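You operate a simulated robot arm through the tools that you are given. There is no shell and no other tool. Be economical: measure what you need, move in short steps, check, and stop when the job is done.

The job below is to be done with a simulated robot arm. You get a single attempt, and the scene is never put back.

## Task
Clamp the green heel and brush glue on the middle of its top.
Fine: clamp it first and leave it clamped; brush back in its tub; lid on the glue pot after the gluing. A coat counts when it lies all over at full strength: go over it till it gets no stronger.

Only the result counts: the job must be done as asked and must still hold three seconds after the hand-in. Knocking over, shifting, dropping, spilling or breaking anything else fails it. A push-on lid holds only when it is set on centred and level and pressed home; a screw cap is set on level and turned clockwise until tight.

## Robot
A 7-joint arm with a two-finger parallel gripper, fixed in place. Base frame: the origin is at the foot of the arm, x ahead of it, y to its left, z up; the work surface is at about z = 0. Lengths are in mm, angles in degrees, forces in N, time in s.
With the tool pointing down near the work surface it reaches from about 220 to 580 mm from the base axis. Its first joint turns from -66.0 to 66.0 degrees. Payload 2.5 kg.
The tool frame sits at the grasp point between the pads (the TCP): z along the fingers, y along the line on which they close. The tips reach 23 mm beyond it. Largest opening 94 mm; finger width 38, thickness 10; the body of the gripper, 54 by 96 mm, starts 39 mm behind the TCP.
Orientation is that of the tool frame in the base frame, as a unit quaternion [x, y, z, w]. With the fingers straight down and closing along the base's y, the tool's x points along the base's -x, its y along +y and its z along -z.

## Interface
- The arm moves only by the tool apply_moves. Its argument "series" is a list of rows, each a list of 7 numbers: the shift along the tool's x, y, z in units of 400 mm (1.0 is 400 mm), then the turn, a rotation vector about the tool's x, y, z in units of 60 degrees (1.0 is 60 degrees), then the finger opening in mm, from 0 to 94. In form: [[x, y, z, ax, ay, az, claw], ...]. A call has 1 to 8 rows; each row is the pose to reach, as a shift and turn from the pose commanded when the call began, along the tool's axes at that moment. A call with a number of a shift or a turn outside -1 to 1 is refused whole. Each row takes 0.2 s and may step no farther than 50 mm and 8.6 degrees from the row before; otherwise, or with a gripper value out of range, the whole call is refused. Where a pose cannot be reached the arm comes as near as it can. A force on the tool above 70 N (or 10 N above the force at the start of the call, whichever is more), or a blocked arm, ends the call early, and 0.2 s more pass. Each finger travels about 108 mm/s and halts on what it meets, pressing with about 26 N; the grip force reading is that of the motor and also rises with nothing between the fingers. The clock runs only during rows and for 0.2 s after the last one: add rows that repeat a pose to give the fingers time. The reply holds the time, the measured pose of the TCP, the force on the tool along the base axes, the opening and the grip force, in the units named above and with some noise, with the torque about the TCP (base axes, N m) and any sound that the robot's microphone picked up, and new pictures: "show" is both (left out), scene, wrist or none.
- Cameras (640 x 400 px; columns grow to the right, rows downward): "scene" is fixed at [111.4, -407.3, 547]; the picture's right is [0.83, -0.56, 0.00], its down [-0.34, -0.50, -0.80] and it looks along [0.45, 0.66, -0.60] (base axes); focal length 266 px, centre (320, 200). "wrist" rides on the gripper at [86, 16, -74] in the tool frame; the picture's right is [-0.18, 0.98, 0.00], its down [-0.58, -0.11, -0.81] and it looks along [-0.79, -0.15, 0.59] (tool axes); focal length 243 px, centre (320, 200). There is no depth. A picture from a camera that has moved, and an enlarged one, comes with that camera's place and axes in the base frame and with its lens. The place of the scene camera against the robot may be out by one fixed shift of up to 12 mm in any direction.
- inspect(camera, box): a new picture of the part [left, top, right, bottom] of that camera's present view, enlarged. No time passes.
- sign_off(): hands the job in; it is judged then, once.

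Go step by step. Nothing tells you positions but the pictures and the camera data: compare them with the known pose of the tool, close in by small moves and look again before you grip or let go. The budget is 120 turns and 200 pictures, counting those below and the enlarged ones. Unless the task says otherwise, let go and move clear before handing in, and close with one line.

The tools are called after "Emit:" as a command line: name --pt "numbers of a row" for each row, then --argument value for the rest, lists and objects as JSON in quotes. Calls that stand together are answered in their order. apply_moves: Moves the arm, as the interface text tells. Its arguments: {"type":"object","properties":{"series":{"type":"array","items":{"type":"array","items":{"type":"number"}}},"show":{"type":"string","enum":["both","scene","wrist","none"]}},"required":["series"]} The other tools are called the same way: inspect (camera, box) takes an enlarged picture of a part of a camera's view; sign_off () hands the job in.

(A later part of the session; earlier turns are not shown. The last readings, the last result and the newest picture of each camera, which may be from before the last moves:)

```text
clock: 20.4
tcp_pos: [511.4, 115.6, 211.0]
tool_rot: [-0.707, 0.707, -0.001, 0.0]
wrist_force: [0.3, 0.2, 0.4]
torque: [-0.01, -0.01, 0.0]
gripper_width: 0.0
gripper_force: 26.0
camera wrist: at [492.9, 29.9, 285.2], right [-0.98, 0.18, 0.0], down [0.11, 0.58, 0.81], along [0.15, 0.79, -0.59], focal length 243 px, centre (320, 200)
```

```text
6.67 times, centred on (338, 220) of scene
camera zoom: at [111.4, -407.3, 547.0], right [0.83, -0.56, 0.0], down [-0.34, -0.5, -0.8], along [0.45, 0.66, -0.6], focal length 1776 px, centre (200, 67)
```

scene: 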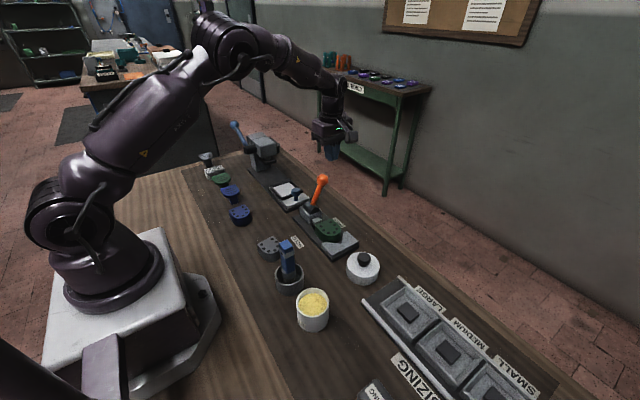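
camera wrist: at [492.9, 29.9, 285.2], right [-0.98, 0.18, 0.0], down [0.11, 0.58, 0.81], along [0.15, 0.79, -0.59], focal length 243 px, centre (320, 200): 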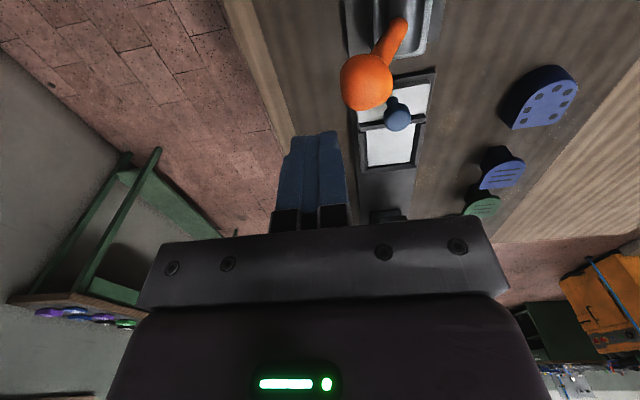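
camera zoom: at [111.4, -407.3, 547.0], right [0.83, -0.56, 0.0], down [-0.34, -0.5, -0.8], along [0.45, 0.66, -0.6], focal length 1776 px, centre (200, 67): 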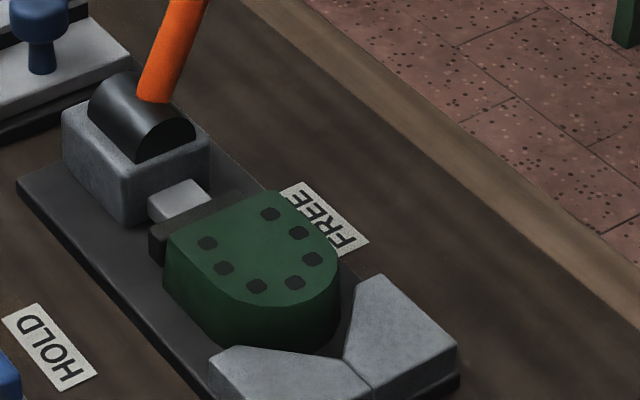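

I'll lower beside the knob on its far (+x) side and start the push.

Emit:
apply_moves --pt "0.0075 0 0.09 0 0 0 0" --pt "0.0075 0 0.1825 0 0 0 0" --pt "0.0075 0.03 0.1825 0 0 0 0" --pt "0.0075 0.06 0.1825 0 0 0 0" --pt "0.0075 0.09 0.18 0 0 0 0" --pt "0.0075 0.12 0.1775 0 0 0 0"

```text
clock: 21.8
tcp_pos: [462.1, 113.1, 140.2]
tool_rot: [0.707, -0.707, 0.0, 0.0]
wrist_force: [1.0, 0.6, -0.8]
torque: [-0.01, -0.01, -0.01]
gripper_width: 0.1
gripper_force: 26.2
camera wrist: at [445.0, 26.5, 214.5], right [-0.98, 0.18, 0.0], down [0.11, 0.58, 0.81], along [0.15, 0.79, -0.59], focal length 243 px, centre (320, 200)
```

scene: 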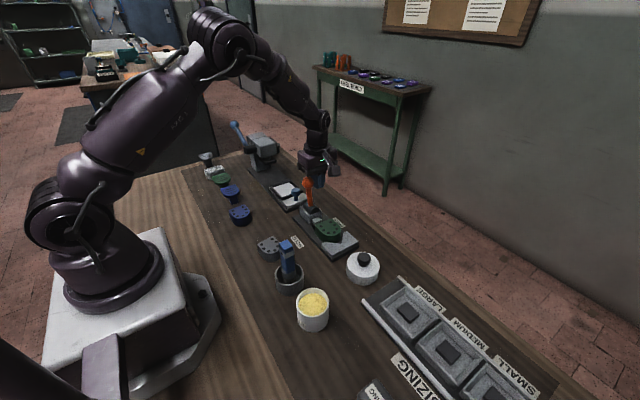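
wrist: 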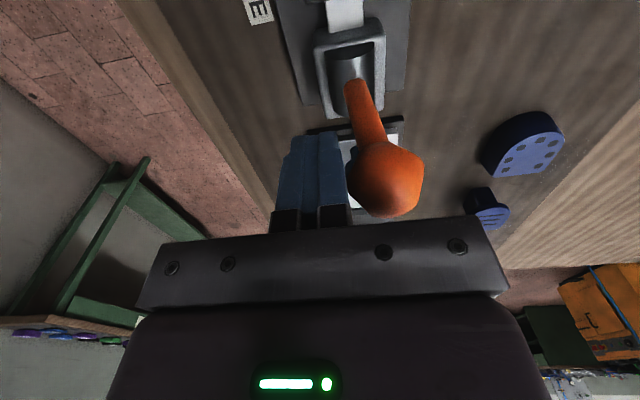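

The lever swings freely and is near vertical. Continuing toward -x, following the arc.

Emit:
apply_moves --pt "0 0.025 0 0 0 0 0" --pt "0 0.05 0 0 0 0 0" --pt "0 0.075 0.004 0 0 0 0" --pt "0 0.1 0.01 0 0 0 0"

Emit:
inspect --camera "scene" --box '[280, 160, 392, 240]'

```text
clock: 22.8
tcp_pos: [428.5, 112.6, 138.2]
tool_rot: [-0.705, 0.709, -0.006, 0.011]
wrist_force: [42.0, 3.1, -6.9]
torque: [-0.03, -0.18, -0.12]
gripper_width: 0.1
gripper_force: 26.3
camera wrist: at [409.1, 26.2, 213.0], right [-0.98, 0.19, -0.02], down [0.09, 0.58, 0.81], along [0.16, 0.79, -0.58], focal length 243 px, centre (320, 200)
```

scene: 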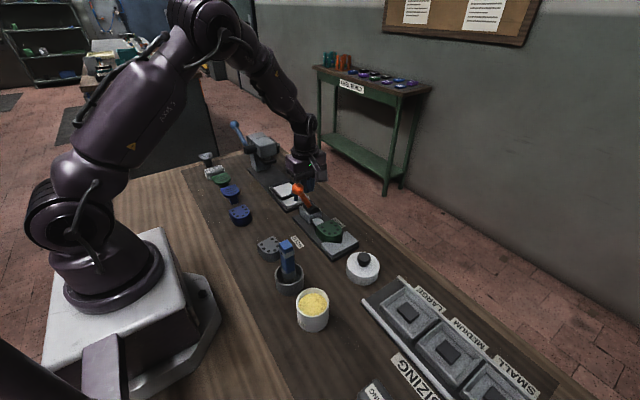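
wrist: 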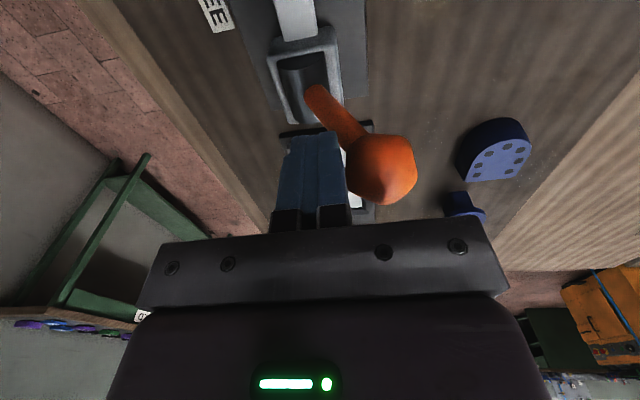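

```text
5.00 times, centred on (336, 200) of scene
camera zoom: at [111.5, -407.3, 547.0], right [0.83, -0.56, 0.0], down [-0.34, -0.5, -0.8], along [0.45, 0.66, -0.6], focal length 1332 px, centre (240, 200)
```

zoom: 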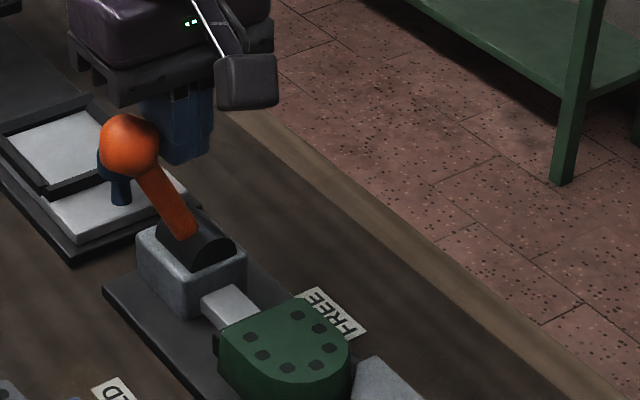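

The jaw advanced and resistance has built up (42 N). I'll push a little more to see whether it's at its stop.

Emit:
apply_moves --pt "0 0.008 0 0 0 0 0" --pt "0 0.016 0.002 0 0 0 0" --pt "0 0.024 0.004 0 0 0 0"

Emit:
inspect --camera "scene" --box '[280, 160, 392, 240]'

```text
clock: 23.4
tcp_pos: [428.4, 112.7, 141.3]
tool_rot: [-0.705, 0.709, -0.011, 0.019]
wrist_force: [7.5, 1.5, -0.6]
torque: [0.01, -0.01, -0.03]
gripper_width: 0.2
gripper_force: 25.7
stopped in row 3: the force on the tool passed its limit at 72 N (the readings are from after the stop); the commanded pose is now the measured one
camera wrist: at [407.4, 25.7, 213.9], right [-0.98, 0.19, -0.04], down [0.08, 0.57, 0.82], along [0.18, 0.8, -0.58], focal length 243 px, centre (320, 200)
```

scene: 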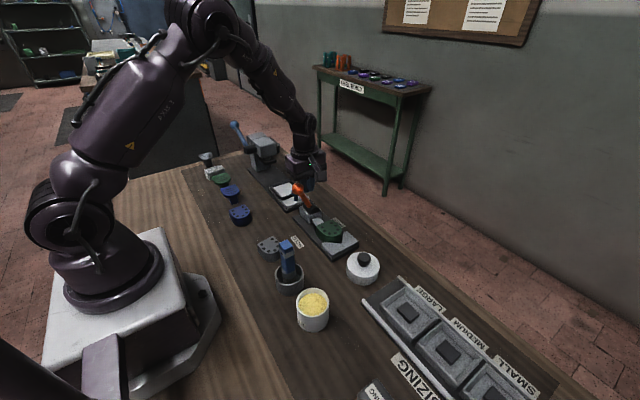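
wrist: 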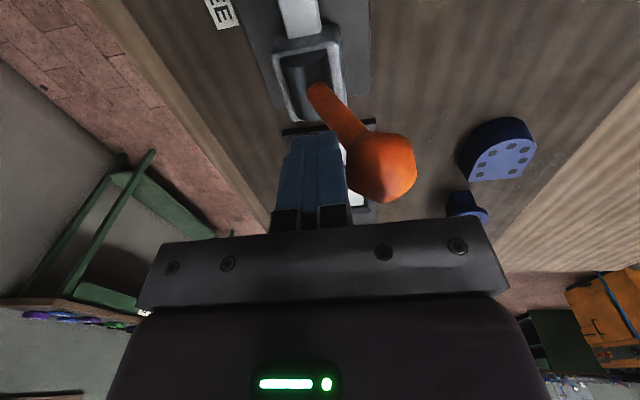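

```text
5.00 times, centred on (336, 200) of scene
camera zoom: at [111.3, -407.3, 547.0], right [0.83, -0.56, 0.0], down [-0.34, -0.5, -0.8], along [0.45, 0.66, -0.6], focal length 1332 px, centre (240, 200)
```

zoom: 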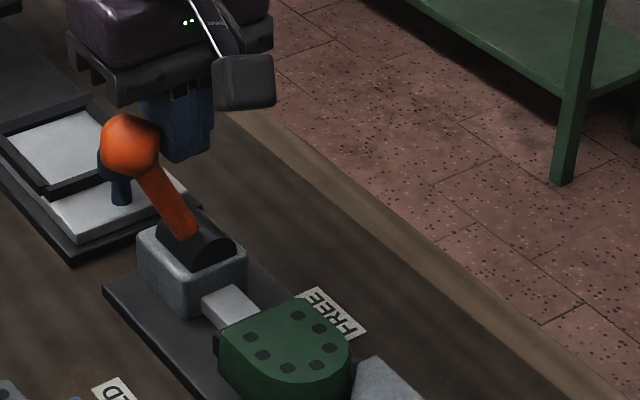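

It's at a hard stop. I'll back off, re-level the tool, rise and check lever, jaw and heel.

Emit:
apply_moves --pt "0 -0.06 0 -0.02 0.005 -0.002 0" --pt "0 -0.07 -0.08 -0.0405 0.011 -0.005 0" --pt "0.05 -0.03 -0.17 -0.0405 0.011 -0.005 0" --pt "0.15 0 -0.2 -0.0405 0.011 -0.005 0" --pt "0.26 0 -0.2 -0.0405 0.011 -0.005 0" --pt "0.36 0 -0.17 -0.0405 0.011 -0.005 0" --pt "0.44 0 -0.17 -0.0405 0.011 -0.005 0"

Emit:
inspect --camera "scene" --box '[280, 160, 392, 250]'

Emit:
inspect --camera "wrist" --box '[200, 0, 440, 225]'

```text
clock: 25.0
tcp_pos: [423.1, -63.3, 206.2]
tool_rot: [0.708, -0.707, 0.0, 0.002]
wrist_force: [0.3, -0.1, -1.0]
torque: [0.0, -0.06, -0.04]
gripper_width: 0.0
gripper_force: 25.5
camera wrist: at [406.2, -149.9, 280.8], right [-0.98, 0.18, 0.0], down [0.11, 0.58, 0.81], along [0.15, 0.79, -0.59], focal length 243 px, centre (320, 200)
```

scene: 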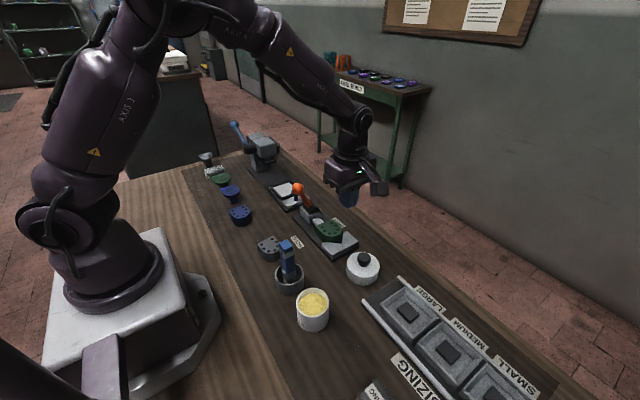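
wrist: 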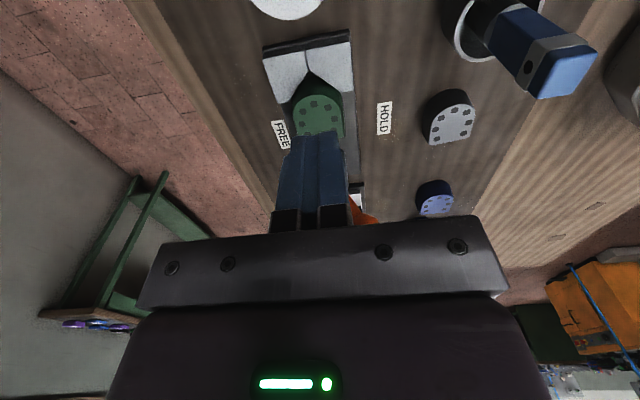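

```text
4.44 times, centred on (336, 205) of scene
camera zoom: at [111.4, -407.3, 547.0], right [0.83, -0.56, 0.0], down [-0.34, -0.5, -0.8], along [0.45, 0.66, -0.6], focal length 1184 px, centre (249, 178)
```

zoom: 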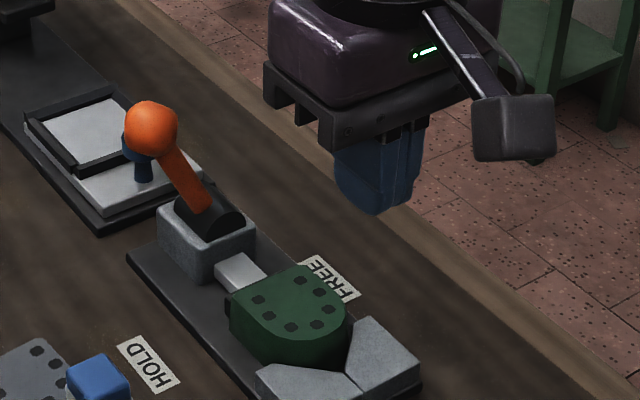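

```text
1.78 times, centred on (320, 112) of wrist
camera zoom: at [406.2, -149.9, 280.8], right [-0.98, 0.18, 0.0], down [0.11, 0.58, 0.81], along [0.15, 0.79, -0.59], focal length 431 px, centre (320, 356)
```

zoom: 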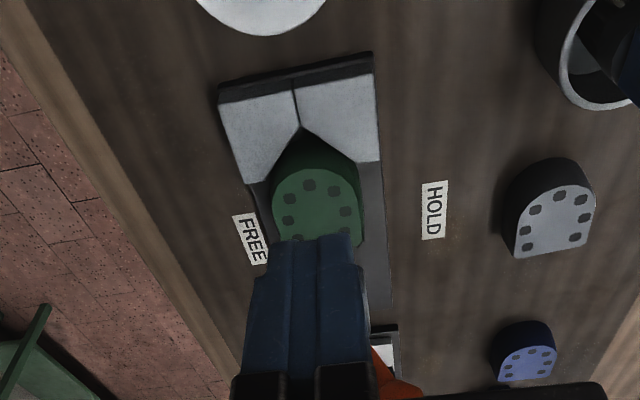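

The clamp holds: jaw against the flat, heel seated in the V. Next the brush; I'll go view the tub and glue pot from -y.

Emit:
apply_moves --pt "0.03 0.09 -0.04 0 0 0 20" --pt "0.06 0.18 -0.085 0 0 0 40" --pt "0.09 0.27 -0.1 0 0 0 60" --pt "0.1175 0.345 -0.1 0 0 0 60" --pt "0.1175 0.345 -0.1 0 0 0 60"

Emit:
inspect --camera "wrist" --box '[220, 0, 420, 125]'

Emit:
inspect --camera "scene" --box '[255, 230, 351, 340]'

```text
clock: 26.2
tcp_pos: [284.4, -111.4, 247.4]
tool_rot: [0.707, -0.707, -0.001, 0.002]
wrist_force: [-0.1, 0.6, 0.1]
torque: [0.01, 0.02, -0.02]
gripper_width: 59.9
gripper_force: 0.1
camera wrist: at [267.8, -197.9, 322.0], right [-0.98, 0.18, 0.0], down [0.11, 0.58, 0.81], along [0.15, 0.79, -0.59], focal length 243 px, centre (320, 200)
```

scene: 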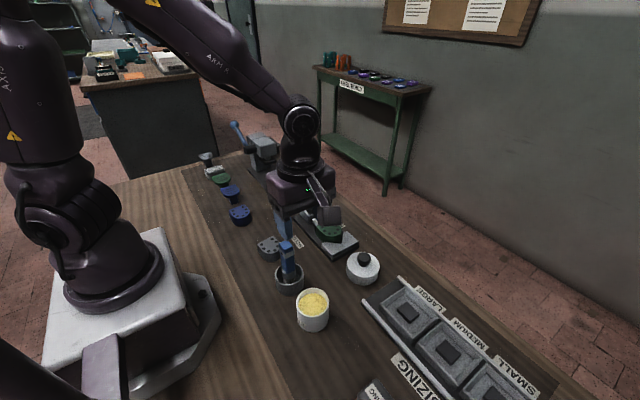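
wrist: 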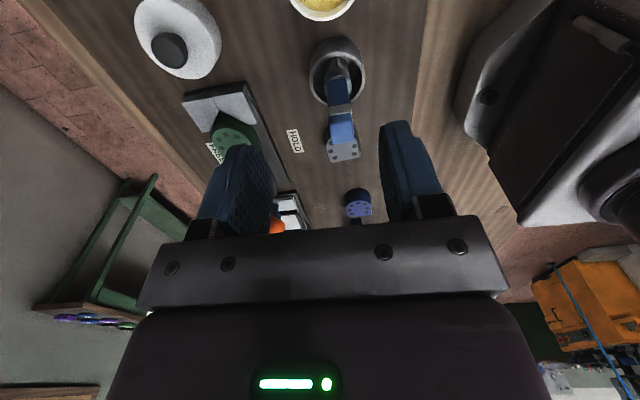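

```text
3.20 times, centred on (320, 62) of wrist
camera zoom: at [267.8, -197.9, 322.0], right [-0.98, 0.18, 0.0], down [0.11, 0.58, 0.81], along [0.15, 0.79, -0.59], focal length 776 px, centre (320, 640)
```

zoom: 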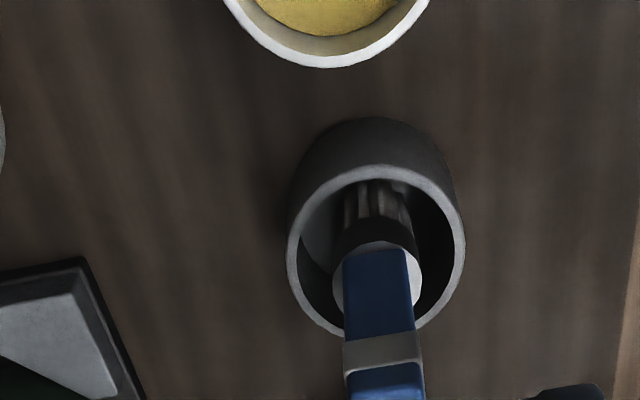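

```text
3.64 times, centred on (303, 285) of scene
camera zoom: at [111.3, -407.3, 547.0], right [0.83, -0.56, 0.0], down [-0.34, -0.5, -0.8], along [0.45, 0.66, -0.6], focal length 968 px, centre (382, -109)
```

zoom: 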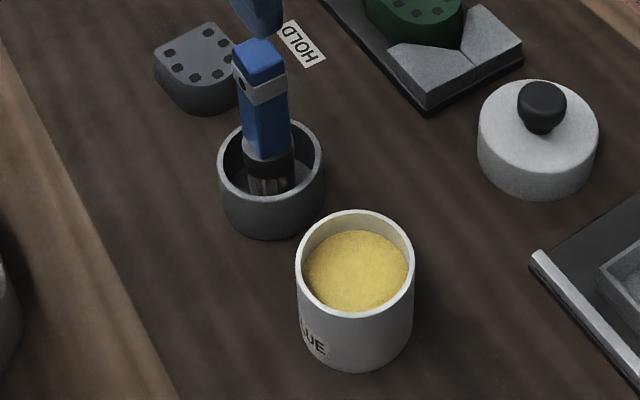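

The brush stands upright at ≈(273.5,-49), handle top z≈134, faces along the axes. Staging just above it.

Emit:
apply_moves --pt "-0.08 0.014 0.05 0 0 0 60" --pt "-0.156 0.027 0.1 0 0 0 60" --pt "-0.156 0.027 0.18 0 0 0 60" --pt "-0.156 0.027 0.18 0 0 0 60"

Emit:
inspect --camera "scene" --box '[250, 190, 346, 300]'

```text
clock: 27.2
tcp_pos: [275.6, -49.3, 173.9]
tool_rot: [-0.707, 0.708, 0.0, -0.003]
wrist_force: [0.7, 0.8, 0.7]
torque: [-0.05, 0.05, 0.02]
gripper_width: 60.0
gripper_force: 0.1
camera wrist: at [258.6, -134.8, 249.8], right [-0.98, 0.18, 0.0], down [0.11, 0.58, 0.8], along [0.15, 0.79, -0.59], focal length 243 px, centre (320, 200)
```

scene: 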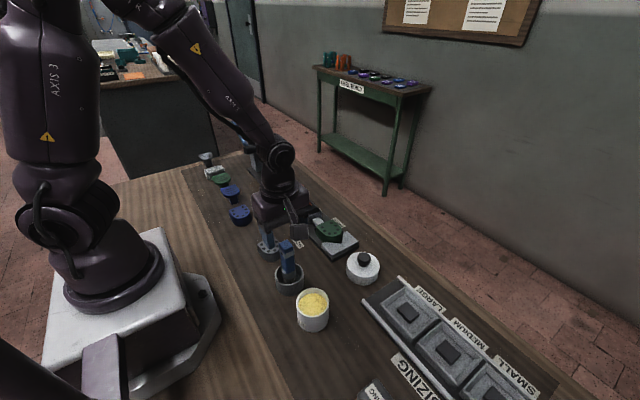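
wrist: 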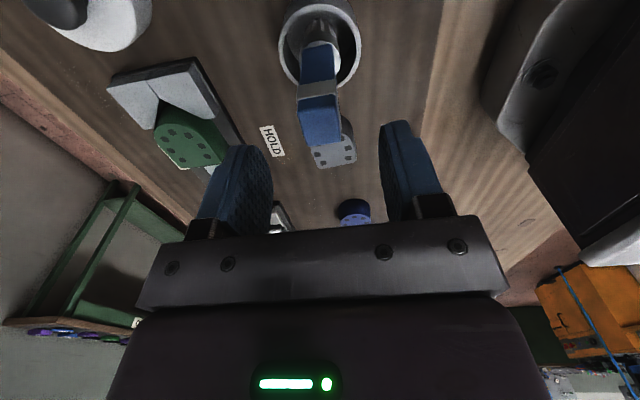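

```text
3.64 times, centred on (298, 245) of scene
camera zoom: at [111.4, -407.3, 547.0], right [0.83, -0.56, 0.0], down [-0.34, -0.5, -0.8], along [0.45, 0.66, -0.6], focal length 968 px, centre (400, 36)
```

zoom: 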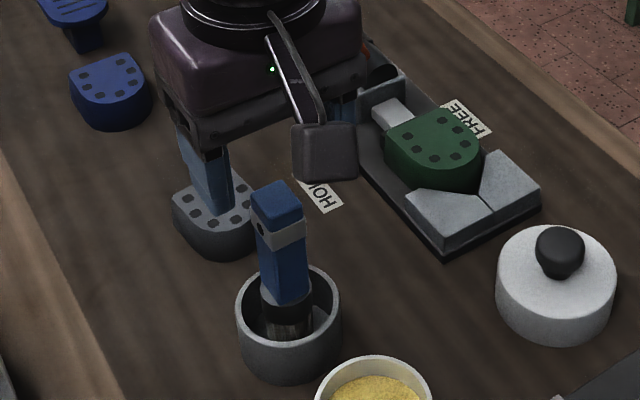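

Emit:
inspect --camera "wrist" --box '[265, 0, 385, 160]'

```text
2.50 times, centred on (325, 80) of wrist
camera zoom: at [258.6, -134.8, 249.8], right [-0.98, 0.18, 0.0], down [0.11, 0.58, 0.8], along [0.15, 0.79, -0.59], focal length 606 px, centre (308, 500)
```

zoom: 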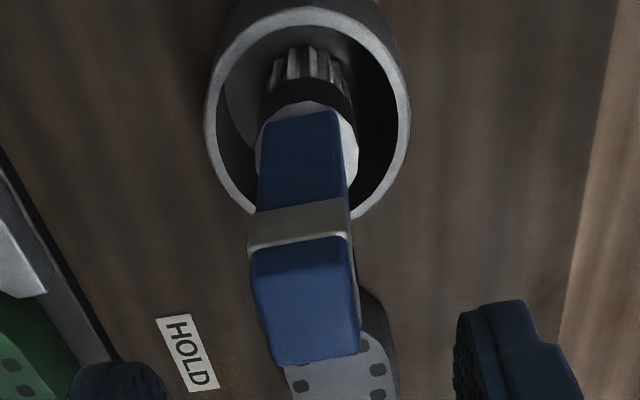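

Aligned. Descending around the handle and closing gently.

Emit:
apply_moves --pt "0.002 0.002 0.06 0 0 0 60" --pt "0.002 0.002 0.12 0 0 0 60" --pt "0.002 0.002 0.172 0 0 0 60" --pt "0.002 0.002 0.172 0 0 0 40" --pt "0.002 0.002 0.172 0 0 0 28" --pt "0.002 0.002 0.172 0 0 0 15" --pt "0.002 0.002 0.172 0 0 0 10"

Emit:
inspect --camera "scene" --box '[250, 190, 346, 300]'

```text
clock: 28.8
tcp_pos: [273.2, -50.7, 105.7]
tool_rot: [0.707, -0.707, 0.0, 0.001]
wrist_force: [0.6, 0.5, 0.8]
torque: [-0.03, -0.02, 0.02]
gripper_width: 27.8
gripper_force: 26.1
camera wrist: at [257.1, -135.6, 180.8], right [-0.98, 0.18, 0.0], down [0.11, 0.58, 0.81], along [0.15, 0.79, -0.59], focal length 243 px, centre (320, 200)
```

scene: 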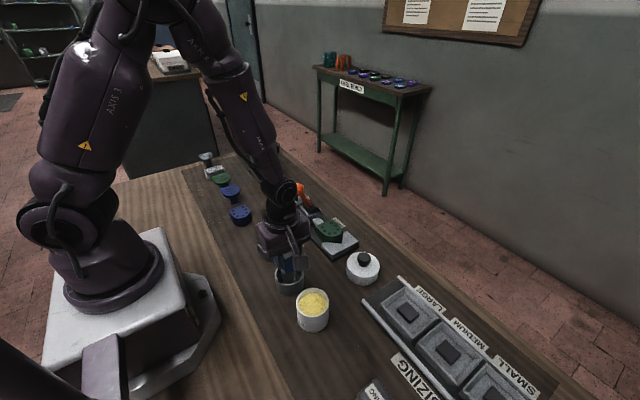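
wrist: 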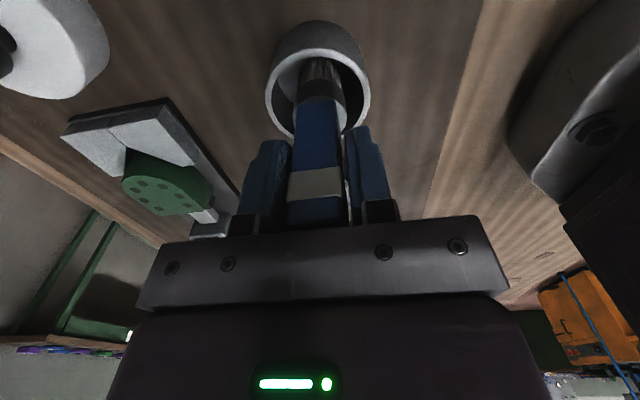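

```text
3.64 times, centred on (298, 245) of scene
camera zoom: at [111.4, -407.3, 547.0], right [0.83, -0.56, 0.0], down [-0.34, -0.5, -0.8], along [0.45, 0.66, -0.6], focal length 968 px, centre (400, 36)
```

zoom: 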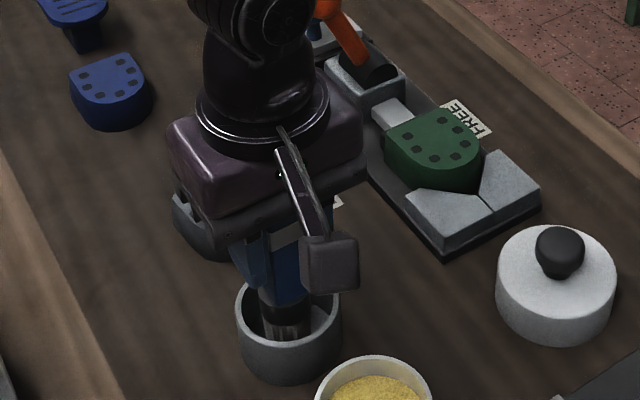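

Brush gripped. Lifting straight up and inspecting how it hangs.

Emit:
apply_moves --pt "0 0 -0.05 0 0 0 10" --pt "0 0 -0.12 0 0 0 10" --pt "0 0 -0.2 0 0 0 10" --pt "0 0 -0.28 0 0 0 10" --pt "0 0 -0.28 0 0 0 10"

Emit:
inspect --camera "scene" --box '[230, 170, 358, 330]'

Emit:
inspect --camera "wrist" --box '[240, 0, 400, 230]'

```text
clock: 30.0
tcp_pos: [274.6, -48.8, 218.8]
tool_rot: [-0.707, 0.707, 0.001, -0.001]
wrist_force: [0.4, -0.2, -0.4]
torque: [0.04, -0.02, 0.02]
gripper_width: 27.6
gripper_force: 25.9
camera wrist: at [257.4, -134.6, 293.9], right [-0.98, 0.18, 0.0], down [0.11, 0.58, 0.81], along [0.15, 0.79, -0.59], focal length 243 px, centre (320, 200)
```

scene: 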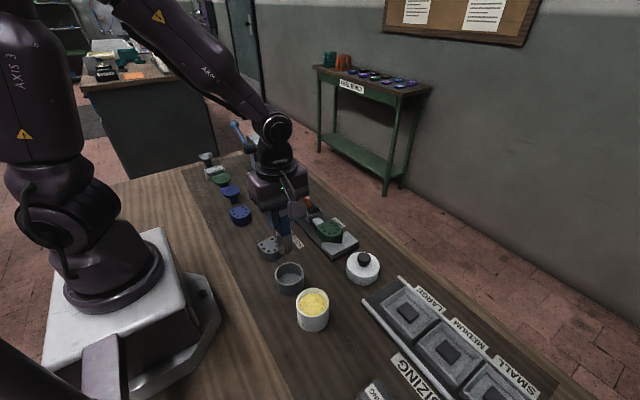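
wrist: 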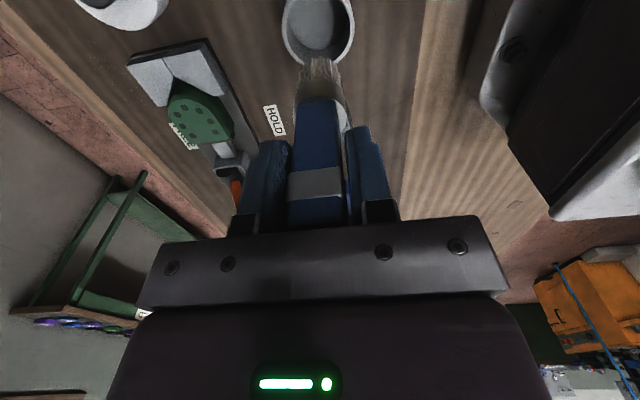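

```text
2.50 times, centred on (294, 250) of scene
camera zoom: at [111.4, -407.3, 547.0], right [0.83, -0.56, 0.0], down [-0.34, -0.5, -0.8], along [0.45, 0.66, -0.6], focal length 666 px, centre (385, 75)
```

zoom: 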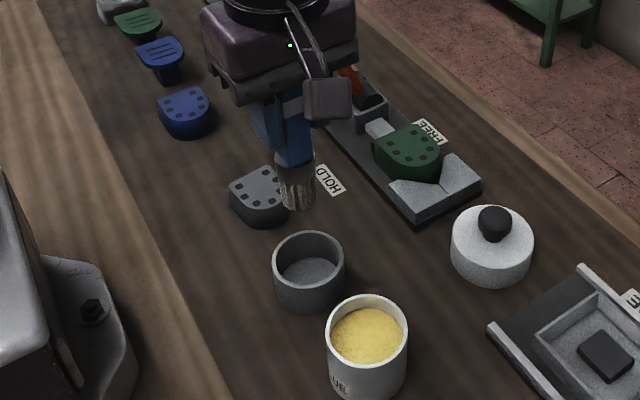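

```text
1.74 times, centred on (320, 115) of wrist
camera zoom: at [257.4, -134.6, 293.9], right [-0.98, 0.18, 0.0], down [0.11, 0.58, 0.81], along [0.15, 0.79, -0.59], focal length 422 px, centre (320, 348)
```

zoom: 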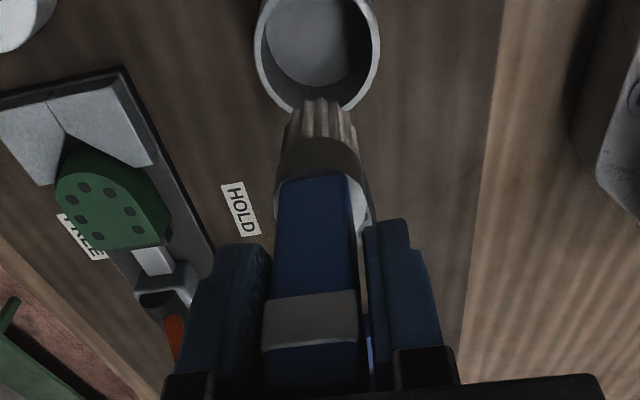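

The brush hangs straight; its tip is ~101 mm below the TCP. I'll move above the glue pot and measure its position in the wrist view.

Emit:
apply_moves --pt "0.1 0 -0.03 0 0 0 10" --pt "0.18 0 -0.05 0 0 0 10" --pt "0.26 0 -0.05 0 0 0 10" --pt "0.26 0 -0.05 0 0 0 10"

Emit:
inspect --camera "wrist" --box '[240, 0, 400, 100]'

Emit:
inspect --camera "scene" --box '[250, 230, 378, 350]'

```text
clock: 31.0
tcp_pos: [273.5, -152.4, 239.7]
tool_rot: [-0.707, 0.708, 0.001, -0.002]
wrist_force: [-0.4, -0.3, -0.5]
torque: [0.04, -0.02, -0.02]
gripper_width: 27.7
gripper_force: 25.8
camera wrist: at [257.3, -239.0, 313.8], right [-0.98, 0.18, 0.0], down [0.11, 0.58, 0.81], along [0.15, 0.79, -0.59], focal length 243 px, centre (320, 200)
```

scene: 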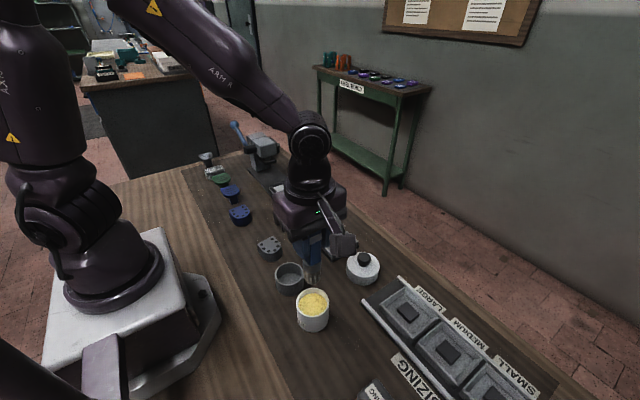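
wrist: 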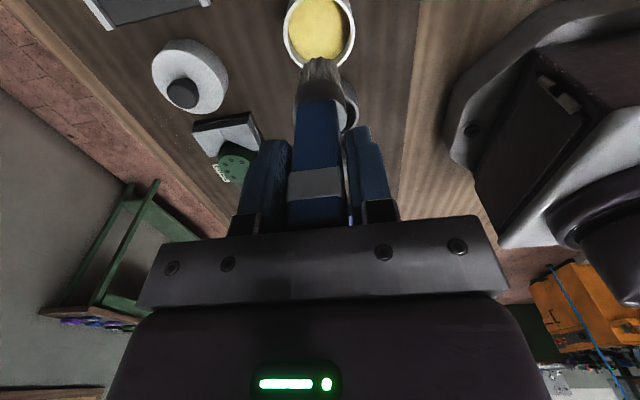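

```text
4.00 times, centred on (320, 50) of wrist
camera zoom: at [257.3, -239.0, 313.8], right [-0.98, 0.18, 0.0], down [0.11, 0.58, 0.81], along [0.15, 0.79, -0.59], focal length 970 px, centre (320, 800)
```

zoom: 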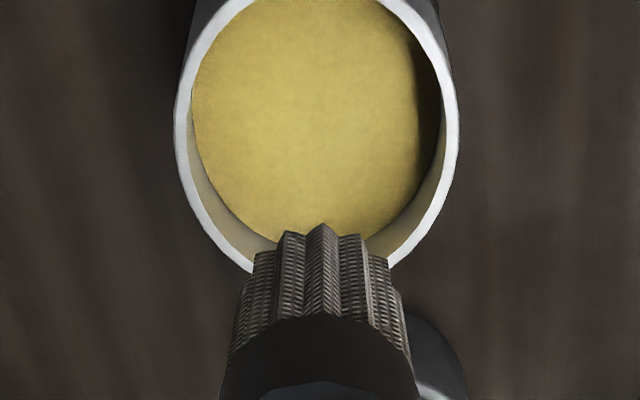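

```text
3.33 times, centred on (314, 290) of scene
camera zoom: at [111.4, -407.3, 547.0], right [0.83, -0.56, 0.0], down [-0.34, -0.5, -0.8], along [0.45, 0.66, -0.6], focal length 888 px, centre (340, -100)
```

zoom: 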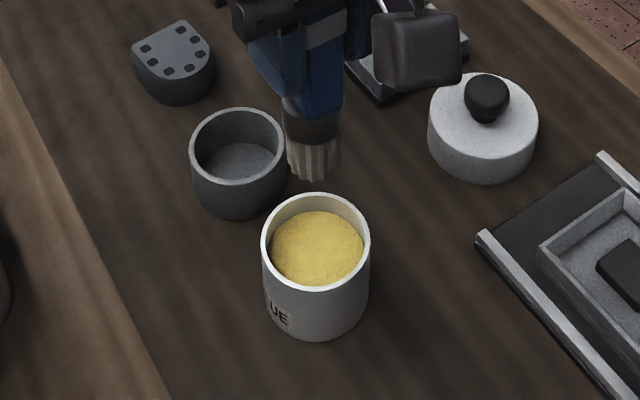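

Pot centre ≈(274,-154), rim z≈55, glue ≈z 40. The brush is above it; dipping to tip z≈25 and lifting again slowly.

Emit:
apply_moves --pt "0.005 0 0.08 0 0 0 10" --pt "0.005 0 0.16 0 0 0 10" --pt "0.005 0 0.22 0 0 0 10" --pt "0.005 0 0.25 0 0 0 10" --pt "0.005 0 0.275 0 0 0 10" --pt "0.005 0 0.275 0 0 0 10"

Emit:
inspect --camera "scene" --box '[250, 230, 378, 350]'

```text
clock: 32.3
tcp_pos: [274.8, -157.3, 134.0]
tool_rot: [0.707, -0.707, 0.002, 0.002]
wrist_force: [-6.4, 2.9, 25.4]
torque: [0.2, 0.44, 0.01]
gripper_width: 27.6
gripper_force: 26.1
stopped in row 6: the force on the tool passed its limit at 90 N (the readings are from after the stop); the commanded pose is now the measured one
camera wrist: at [258.0, -242.6, 209.4], right [-0.98, 0.18, 0.0], down [0.11, 0.59, 0.8], along [0.15, 0.79, -0.6], focal length 243 px, centre (320, 200)
```

scene: 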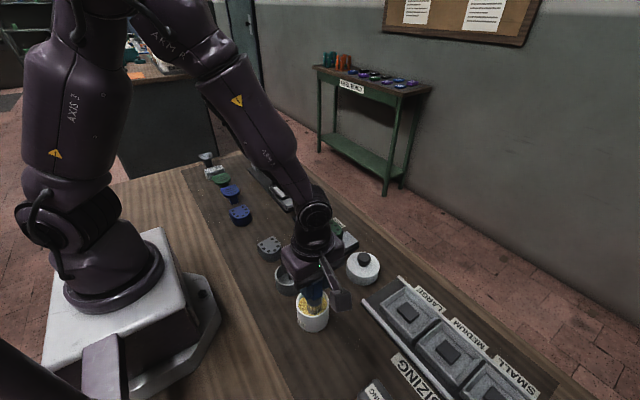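
wrist: 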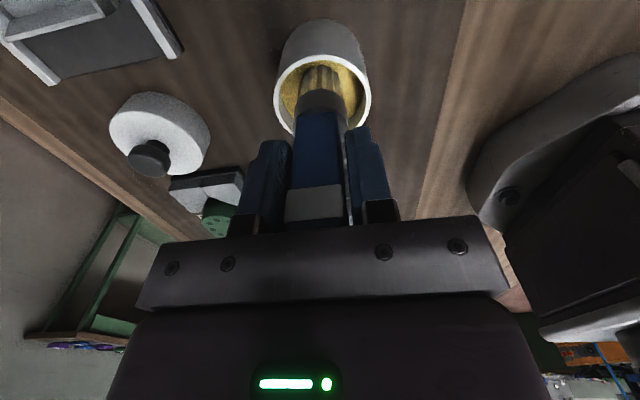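

```text
3.33 times, centred on (314, 290) of scene
camera zoom: at [111.3, -407.3, 547.0], right [0.83, -0.56, 0.0], down [-0.34, -0.5, -0.8], along [0.45, 0.66, -0.6], focal length 888 px, centre (340, -100)
```

zoom: 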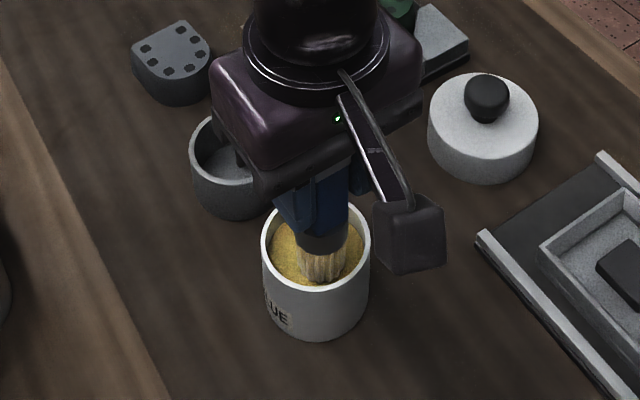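

The brush met the glue/pot bottom hard and seems to have slid up a little in the grip. Lifting to look at it.

Emit:
apply_moves --pt "-0.005 0 -0.02 0 0 0 10" --pt "-0.005 0 -0.06 0 0 0 10" --pt "-0.005 0 -0.14 0 0 0 10" --pt "-0.005 0 -0.22 0 0 0 10" --pt "-0.005 0 -0.265 0 0 0 10" --pt "-0.005 0 -0.265 0 0 0 10"

Emit:
inspect --camera "wrist" --box '[220, 0, 420, 230]'

Emit:
inspect --camera "scene" --box '[250, 230, 378, 350]'

```text
clock: 33.7
tcp_pos: [274.8, -153.9, 239.0]
tool_rot: [0.708, -0.706, 0.003, 0.002]
wrist_force: [0.3, -0.1, -0.5]
torque: [0.0, 0.0, -0.01]
gripper_width: 27.7
gripper_force: 26.3
camera wrist: at [257.2, -240.0, 314.6], right [-0.98, 0.18, 0.0], down [0.11, 0.59, 0.8], along [0.15, 0.79, -0.6], focal length 243 px, centre (320, 200)
```

scene: 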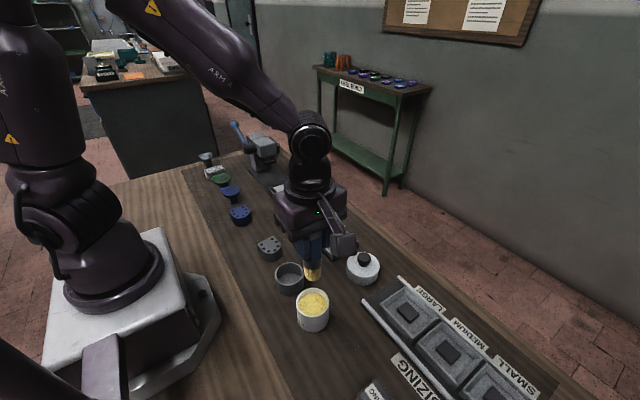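
wrist: 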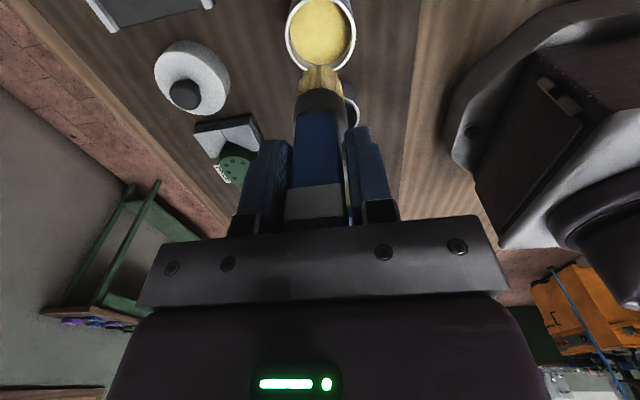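

```text
1.74 times, centred on (320, 115) of wrist
camera zoom: at [257.2, -240.0, 314.6], right [-0.98, 0.18, 0.0], down [0.11, 0.59, 0.8], along [0.15, 0.79, -0.6], focal length 422 px, centre (320, 348)
```

zoom: 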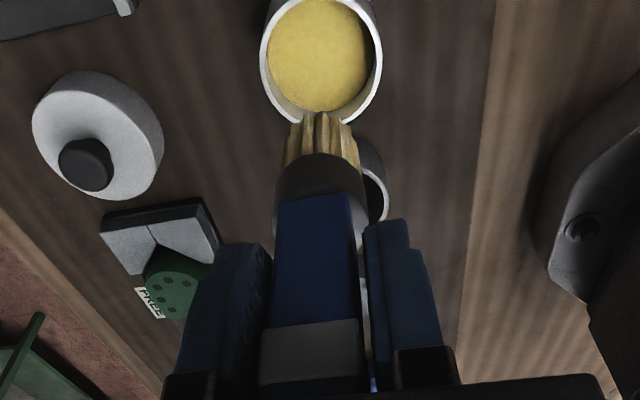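

```text
3.33 times, centred on (314, 290) of scene
camera zoom: at [111.4, -407.3, 547.0], right [0.83, -0.56, 0.0], down [-0.34, -0.5, -0.8], along [0.45, 0.66, -0.6], focal length 888 px, centre (340, -100)
```

zoom: 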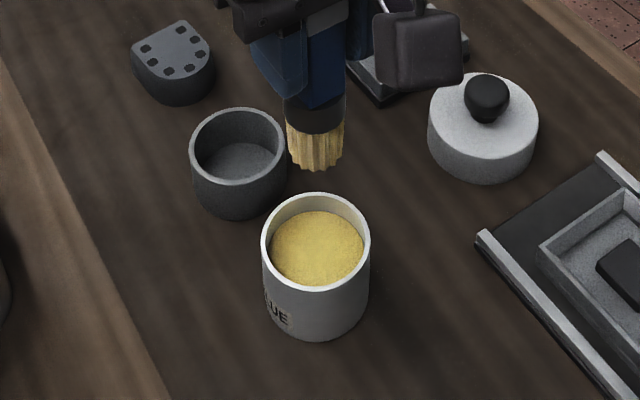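

The brush is loaded with glue; tip now ≈91 mm below the TCP. Carrying it over the heel's middle at ≈(438,19).

Emit:
apply_moves --pt "-0.08 -0.075 0 0 0 0 10" --pt "-0.16 -0.15 0 0 0 0 10" --pt "-0.24 -0.225 0 0 0 0 10" --pt "-0.32 -0.3 0 0 0 0 10" --pt "-0.4 -0.375 0.03 0 0 0 10" --pt "-0.4325 -0.4075 0.1 0 0 0 10" --pt "-0.4325 -0.4075 0.19 0 0 0 10" --pt "-0.4325 -0.4075 0.19 0 0 0 10"

Emit:
inspect --camera "wrist" --box '[220, 0, 420, 230]'

Emit:
inspect --camera "scene" --box '[270, 160, 398, 260]'

```text
clock: 35.5
tcp_pos: [439.0, 18.8, 162.3]
tool_rot: [0.707, -0.707, 0.003, 0.003]
wrist_force: [0.3, -0.5, -0.6]
torque: [0.0, 0.0, -0.01]
gripper_width: 27.4
gripper_force: 26.1
camera wrist: at [421.9, -66.2, 237.5], right [-0.98, 0.18, 0.0], down [0.11, 0.59, 0.8], along [0.15, 0.79, -0.6], focal length 243 px, centre (320, 200)
```

scene: 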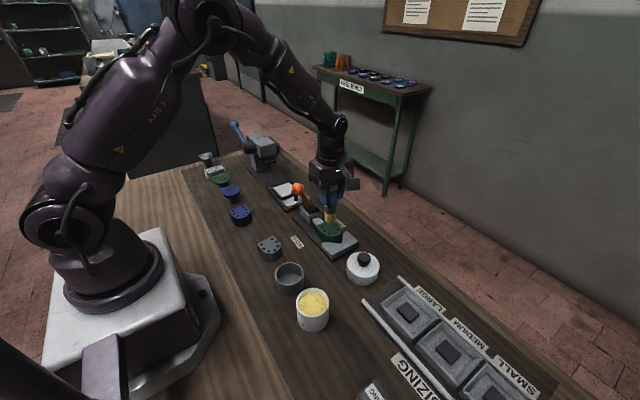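
wrist: 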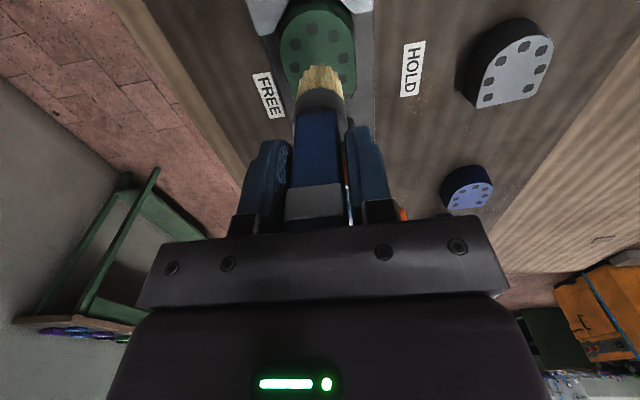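

```text
1.74 times, centred on (320, 115) of wrist
camera zoom: at [421.9, -66.2, 237.5], right [-0.98, 0.18, 0.0], down [0.11, 0.59, 0.8], along [0.15, 0.79, -0.6], focal length 422 px, centre (320, 348)
```

zoom: 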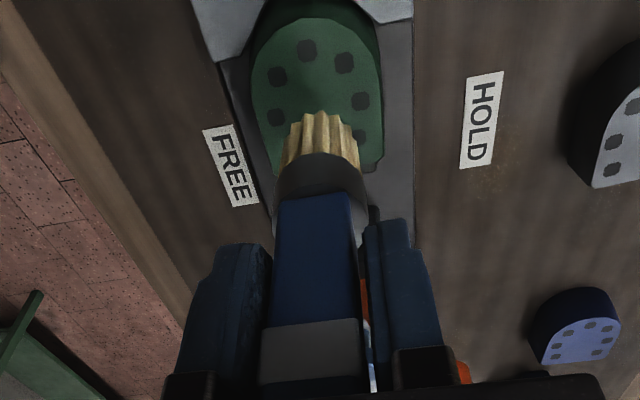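

```text
4.00 times, centred on (334, 210) of scene
camera zoom: at [111.4, -407.3, 547.0], right [0.83, -0.56, 0.0], down [-0.34, -0.5, -0.8], along [0.45, 0.66, -0.6], focal length 1065 px, centre (264, 160)
```

zoom: 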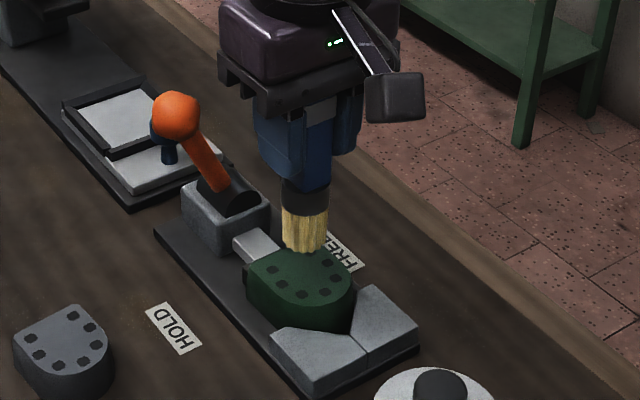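

Positions match (heel top middle ≈ (439,20)). Lowering toward contact in small steps.

Emit:
apply_moves --pt "0 0 0.03 0 0 0 10" --pt "0 0 0.06 0 0 0 10" --pt "0 0 0.075 0 0 0 10" --show "none"

Emit:
inspect --camera "scene" --box '[290, 190, 386, 250]'

```text
clock: 36.3
tcp_pos: [438.2, 18.2, 133.0]
tool_rot: [-0.707, 0.707, -0.004, -0.002]
wrist_force: [-2.0, 0.2, 6.5]
torque: [-0.08, 0.24, 0.0]
gripper_width: 27.5
gripper_force: 25.9
```

```text
6.67 times, centred on (338, 220) of scene
camera zoom: at [111.3, -407.3, 547.0], right [0.83, -0.56, 0.0], down [-0.34, -0.5, -0.8], along [0.45, 0.66, -0.6], focal length 1776 px, centre (200, 67)
```

zoom: 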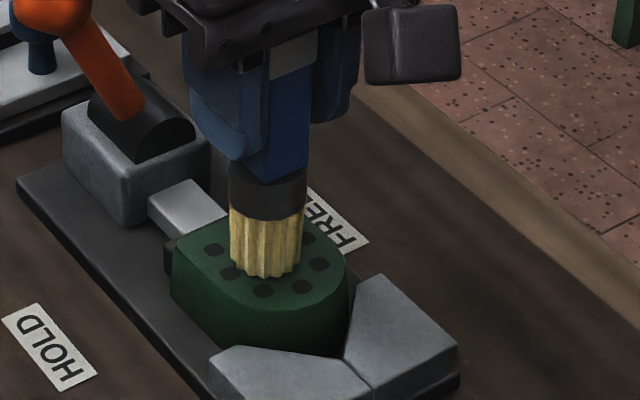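

Contact at 6.5 N. Stroking around the middle, then lifting to look.

Emit:
apply_moves --pt "0.018 0 0.001 0 0 0 10" --pt "0.018 0.018 0.001 0 0 0 10" --pt "-0.018 0.018 0.001 0 0 0 10" --pt "-0.018 0 0.001 0 0 0 10" --pt "0.018 0 0.001 0 0 0 10" --pt "0.018 -0.018 0.001 0 0 0 10" --pt "-0.018 -0.018 0.001 0 0 0 10" --pt "0 0 0.001 0 0 0 10" --show "none"

Emit:
apply_moves --pt "0 0 -0.02 0 0 0 10" --pt "0.05 0 -0.1 0 0 0 10" --pt "0.14 0 -0.16 0 0 0 10" --pt "0.14 0 -0.16 0 0 0 10" --show "none"

Emit:
inspect --camera "scene" --box '[300, 200, 380, 250]'

Emit:
inspect --camera "wrist" --box '[220, 0, 420, 125]'

```text
clock: 38.1
tcp_pos: [438.2, 18.8, 130.5]
tool_rot: [0.707, -0.707, 0.003, 0.003]
wrist_force: [0.0, 0.7, 0.4]
torque: [-0.01, -0.02, 0.03]
gripper_width: 27.3
gripper_force: 26.4
```

```text
clock: 39.1
tcp_pos: [438.7, -37.2, 196.2]
tool_rot: [-0.707, 0.707, -0.002, -0.002]
wrist_force: [1.1, -0.1, -0.8]
torque: [0.02, -0.02, -0.01]
gripper_width: 27.5
gripper_force: 26.3
```

```text
8.00 times, centred on (340, 225) of scene
camera zoom: at [111.4, -407.3, 547.0], right [0.83, -0.56, 0.0], down [-0.34, -0.5, -0.8], along [0.45, 0.66, -0.6], focal length 2131 px, centre (160, 0)
```

zoom: 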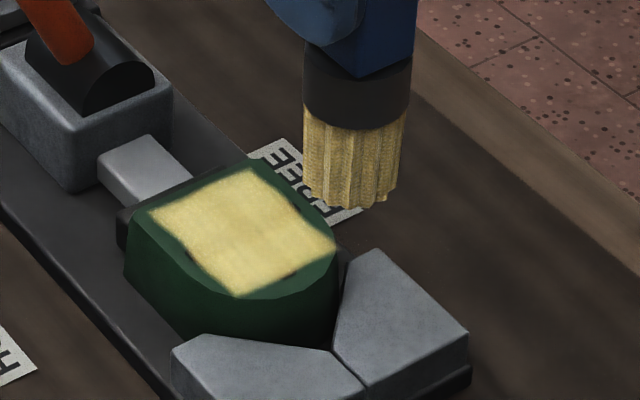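

```text
3.20 times, centred on (320, 62) of wrist
camera zoom: at [420.7, -123.4, 271.6], right [-0.98, 0.18, 0.0], down [0.11, 0.59, 0.8], along [0.15, 0.79, -0.6], focal length 776 px, centre (320, 640)
```

zoom: 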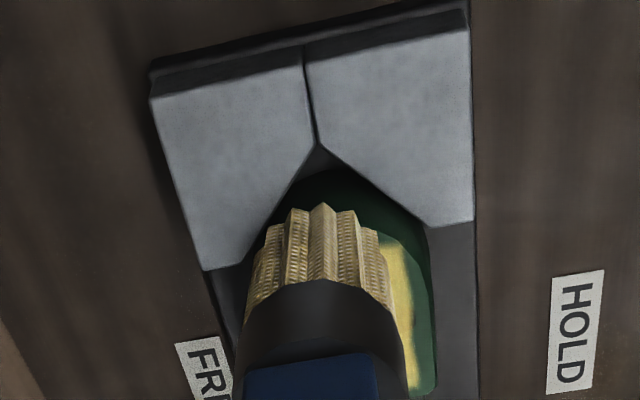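

A good patch lies on the middle, slightly uneven at the edges. I'll re-dip isn't evidently needed yet; a second pass over the same area first.

Emit:
apply_moves --pt "-0.05 0 0.06 0 0 0 10" --pt "-0.14 0 0.13 0 0 0 10" --pt "-0.14 0 0.1625 0 0 0 10" --pt "-0.122 0.018 0.1625 0 0 0 10" --pt "-0.158 0.018 0.1625 0 0 0 10" --pt "-0.158 0 0.1625 0 0 0 10" --pt "-0.122 0 0.1625 0 0 0 10" --pt "-0.122 -0.018 0.1625 0 0 0 10" --show "none"

Emit:
apply_moves --pt "-0.036 0 0 0 0 0 10" --pt "-0.036 0.018 0 0 0 0 10" --pt "0 0.018 0 0 0 0 10" --pt "0 0.036 0 0 0 0 10" --pt "-0.036 0.036 0 0 0 0 10" --pt "-0.036 0 0 0 0 0 10" --pt "-0.018 0.018 0 0 0 0 10" --show "none"

Emit:
apply_moves --pt "0 0 -0.02 0 0 0 10" --pt "0.05 0 -0.1 0 0 0 10" --pt "0.14 0 -0.16 0 0 0 10" --pt "0.22 0 -0.2 0 0 0 10" --pt "0.22 0 -0.2 0 0 0 10" --show "none"

Emit:
inspect --camera "scene" --box '[300, 200, 380, 250]'

Emit:
inspect --camera "wrist" --box '[220, 0, 420, 125]'

```text
clock: 40.9
tcp_pos: [446.0, 10.5, 132.0]
tool_rot: [0.708, -0.707, 0.002, 0.002]
wrist_force: [0.2, -0.3, -1.1]
torque: [-0.02, 0.02, 0.0]
gripper_width: 28.0
gripper_force: 25.9
```

```text
clock: 42.5
tcp_pos: [439.5, 17.4, 131.7]
tool_rot: [0.708, -0.707, 0.002, 0.001]
wrist_force: [1.7, 1.8, 5.2]
torque: [0.11, -0.08, 0.01]
gripper_width: 27.5
gripper_force: 26.0
```

```text
clock: 43.7
tcp_pos: [439.4, -69.7, 210.9]
tool_rot: [0.708, -0.707, 0.003, 0.003]
wrist_force: [-0.7, 0.0, -0.3]
torque: [-0.03, -0.04, 0.01]
gripper_width: 27.4
gripper_force: 26.0
```

```text
8.00 times, centred on (340, 225) of scene
camera zoom: at [111.4, -407.3, 547.0], right [0.83, -0.56, 0.0], down [-0.34, -0.5, -0.8], along [0.45, 0.66, -0.6], focal length 2131 px, centre (160, 0)
```

zoom: 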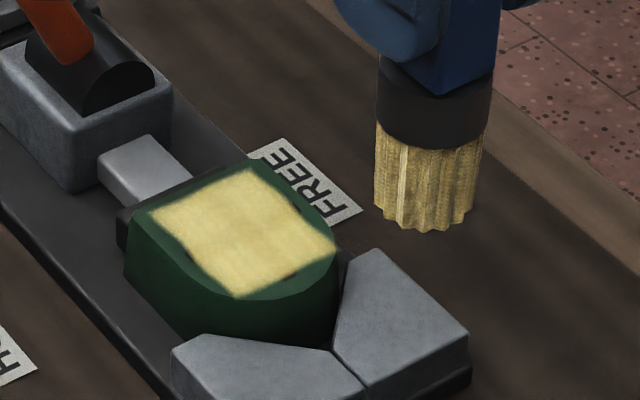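

```text
3.20 times, centred on (320, 62) of wrist
camera zoom: at [421.9, -155.2, 286.7], right [-0.98, 0.18, 0.0], down [0.11, 0.59, 0.8], along [0.15, 0.79, -0.6], focal length 776 px, centre (320, 640)
```

zoom: 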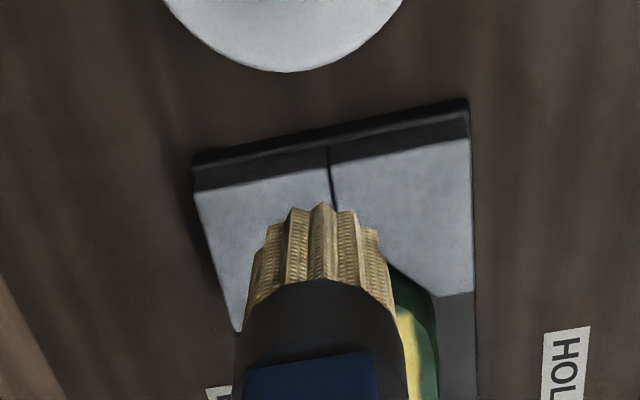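

The patch looks stronger. I'll zoom hard for evenness.

Emit:
inspect --camera "scene" --box '[315, 218, 345, 240]'

```text
16.00 times, centred on (330, 229) of scene
camera zoom: at [111.4, -407.3, 547.0], right [0.83, -0.56, 0.0], down [-0.34, -0.5, -0.8], along [0.45, 0.66, -0.6], focal length 4261 px, centre (160, -264)
```

zoom: 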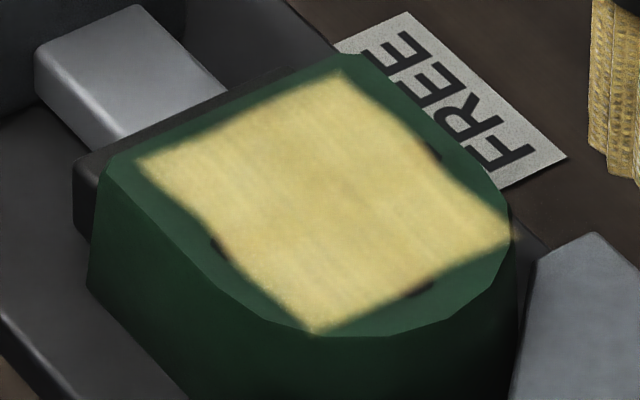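

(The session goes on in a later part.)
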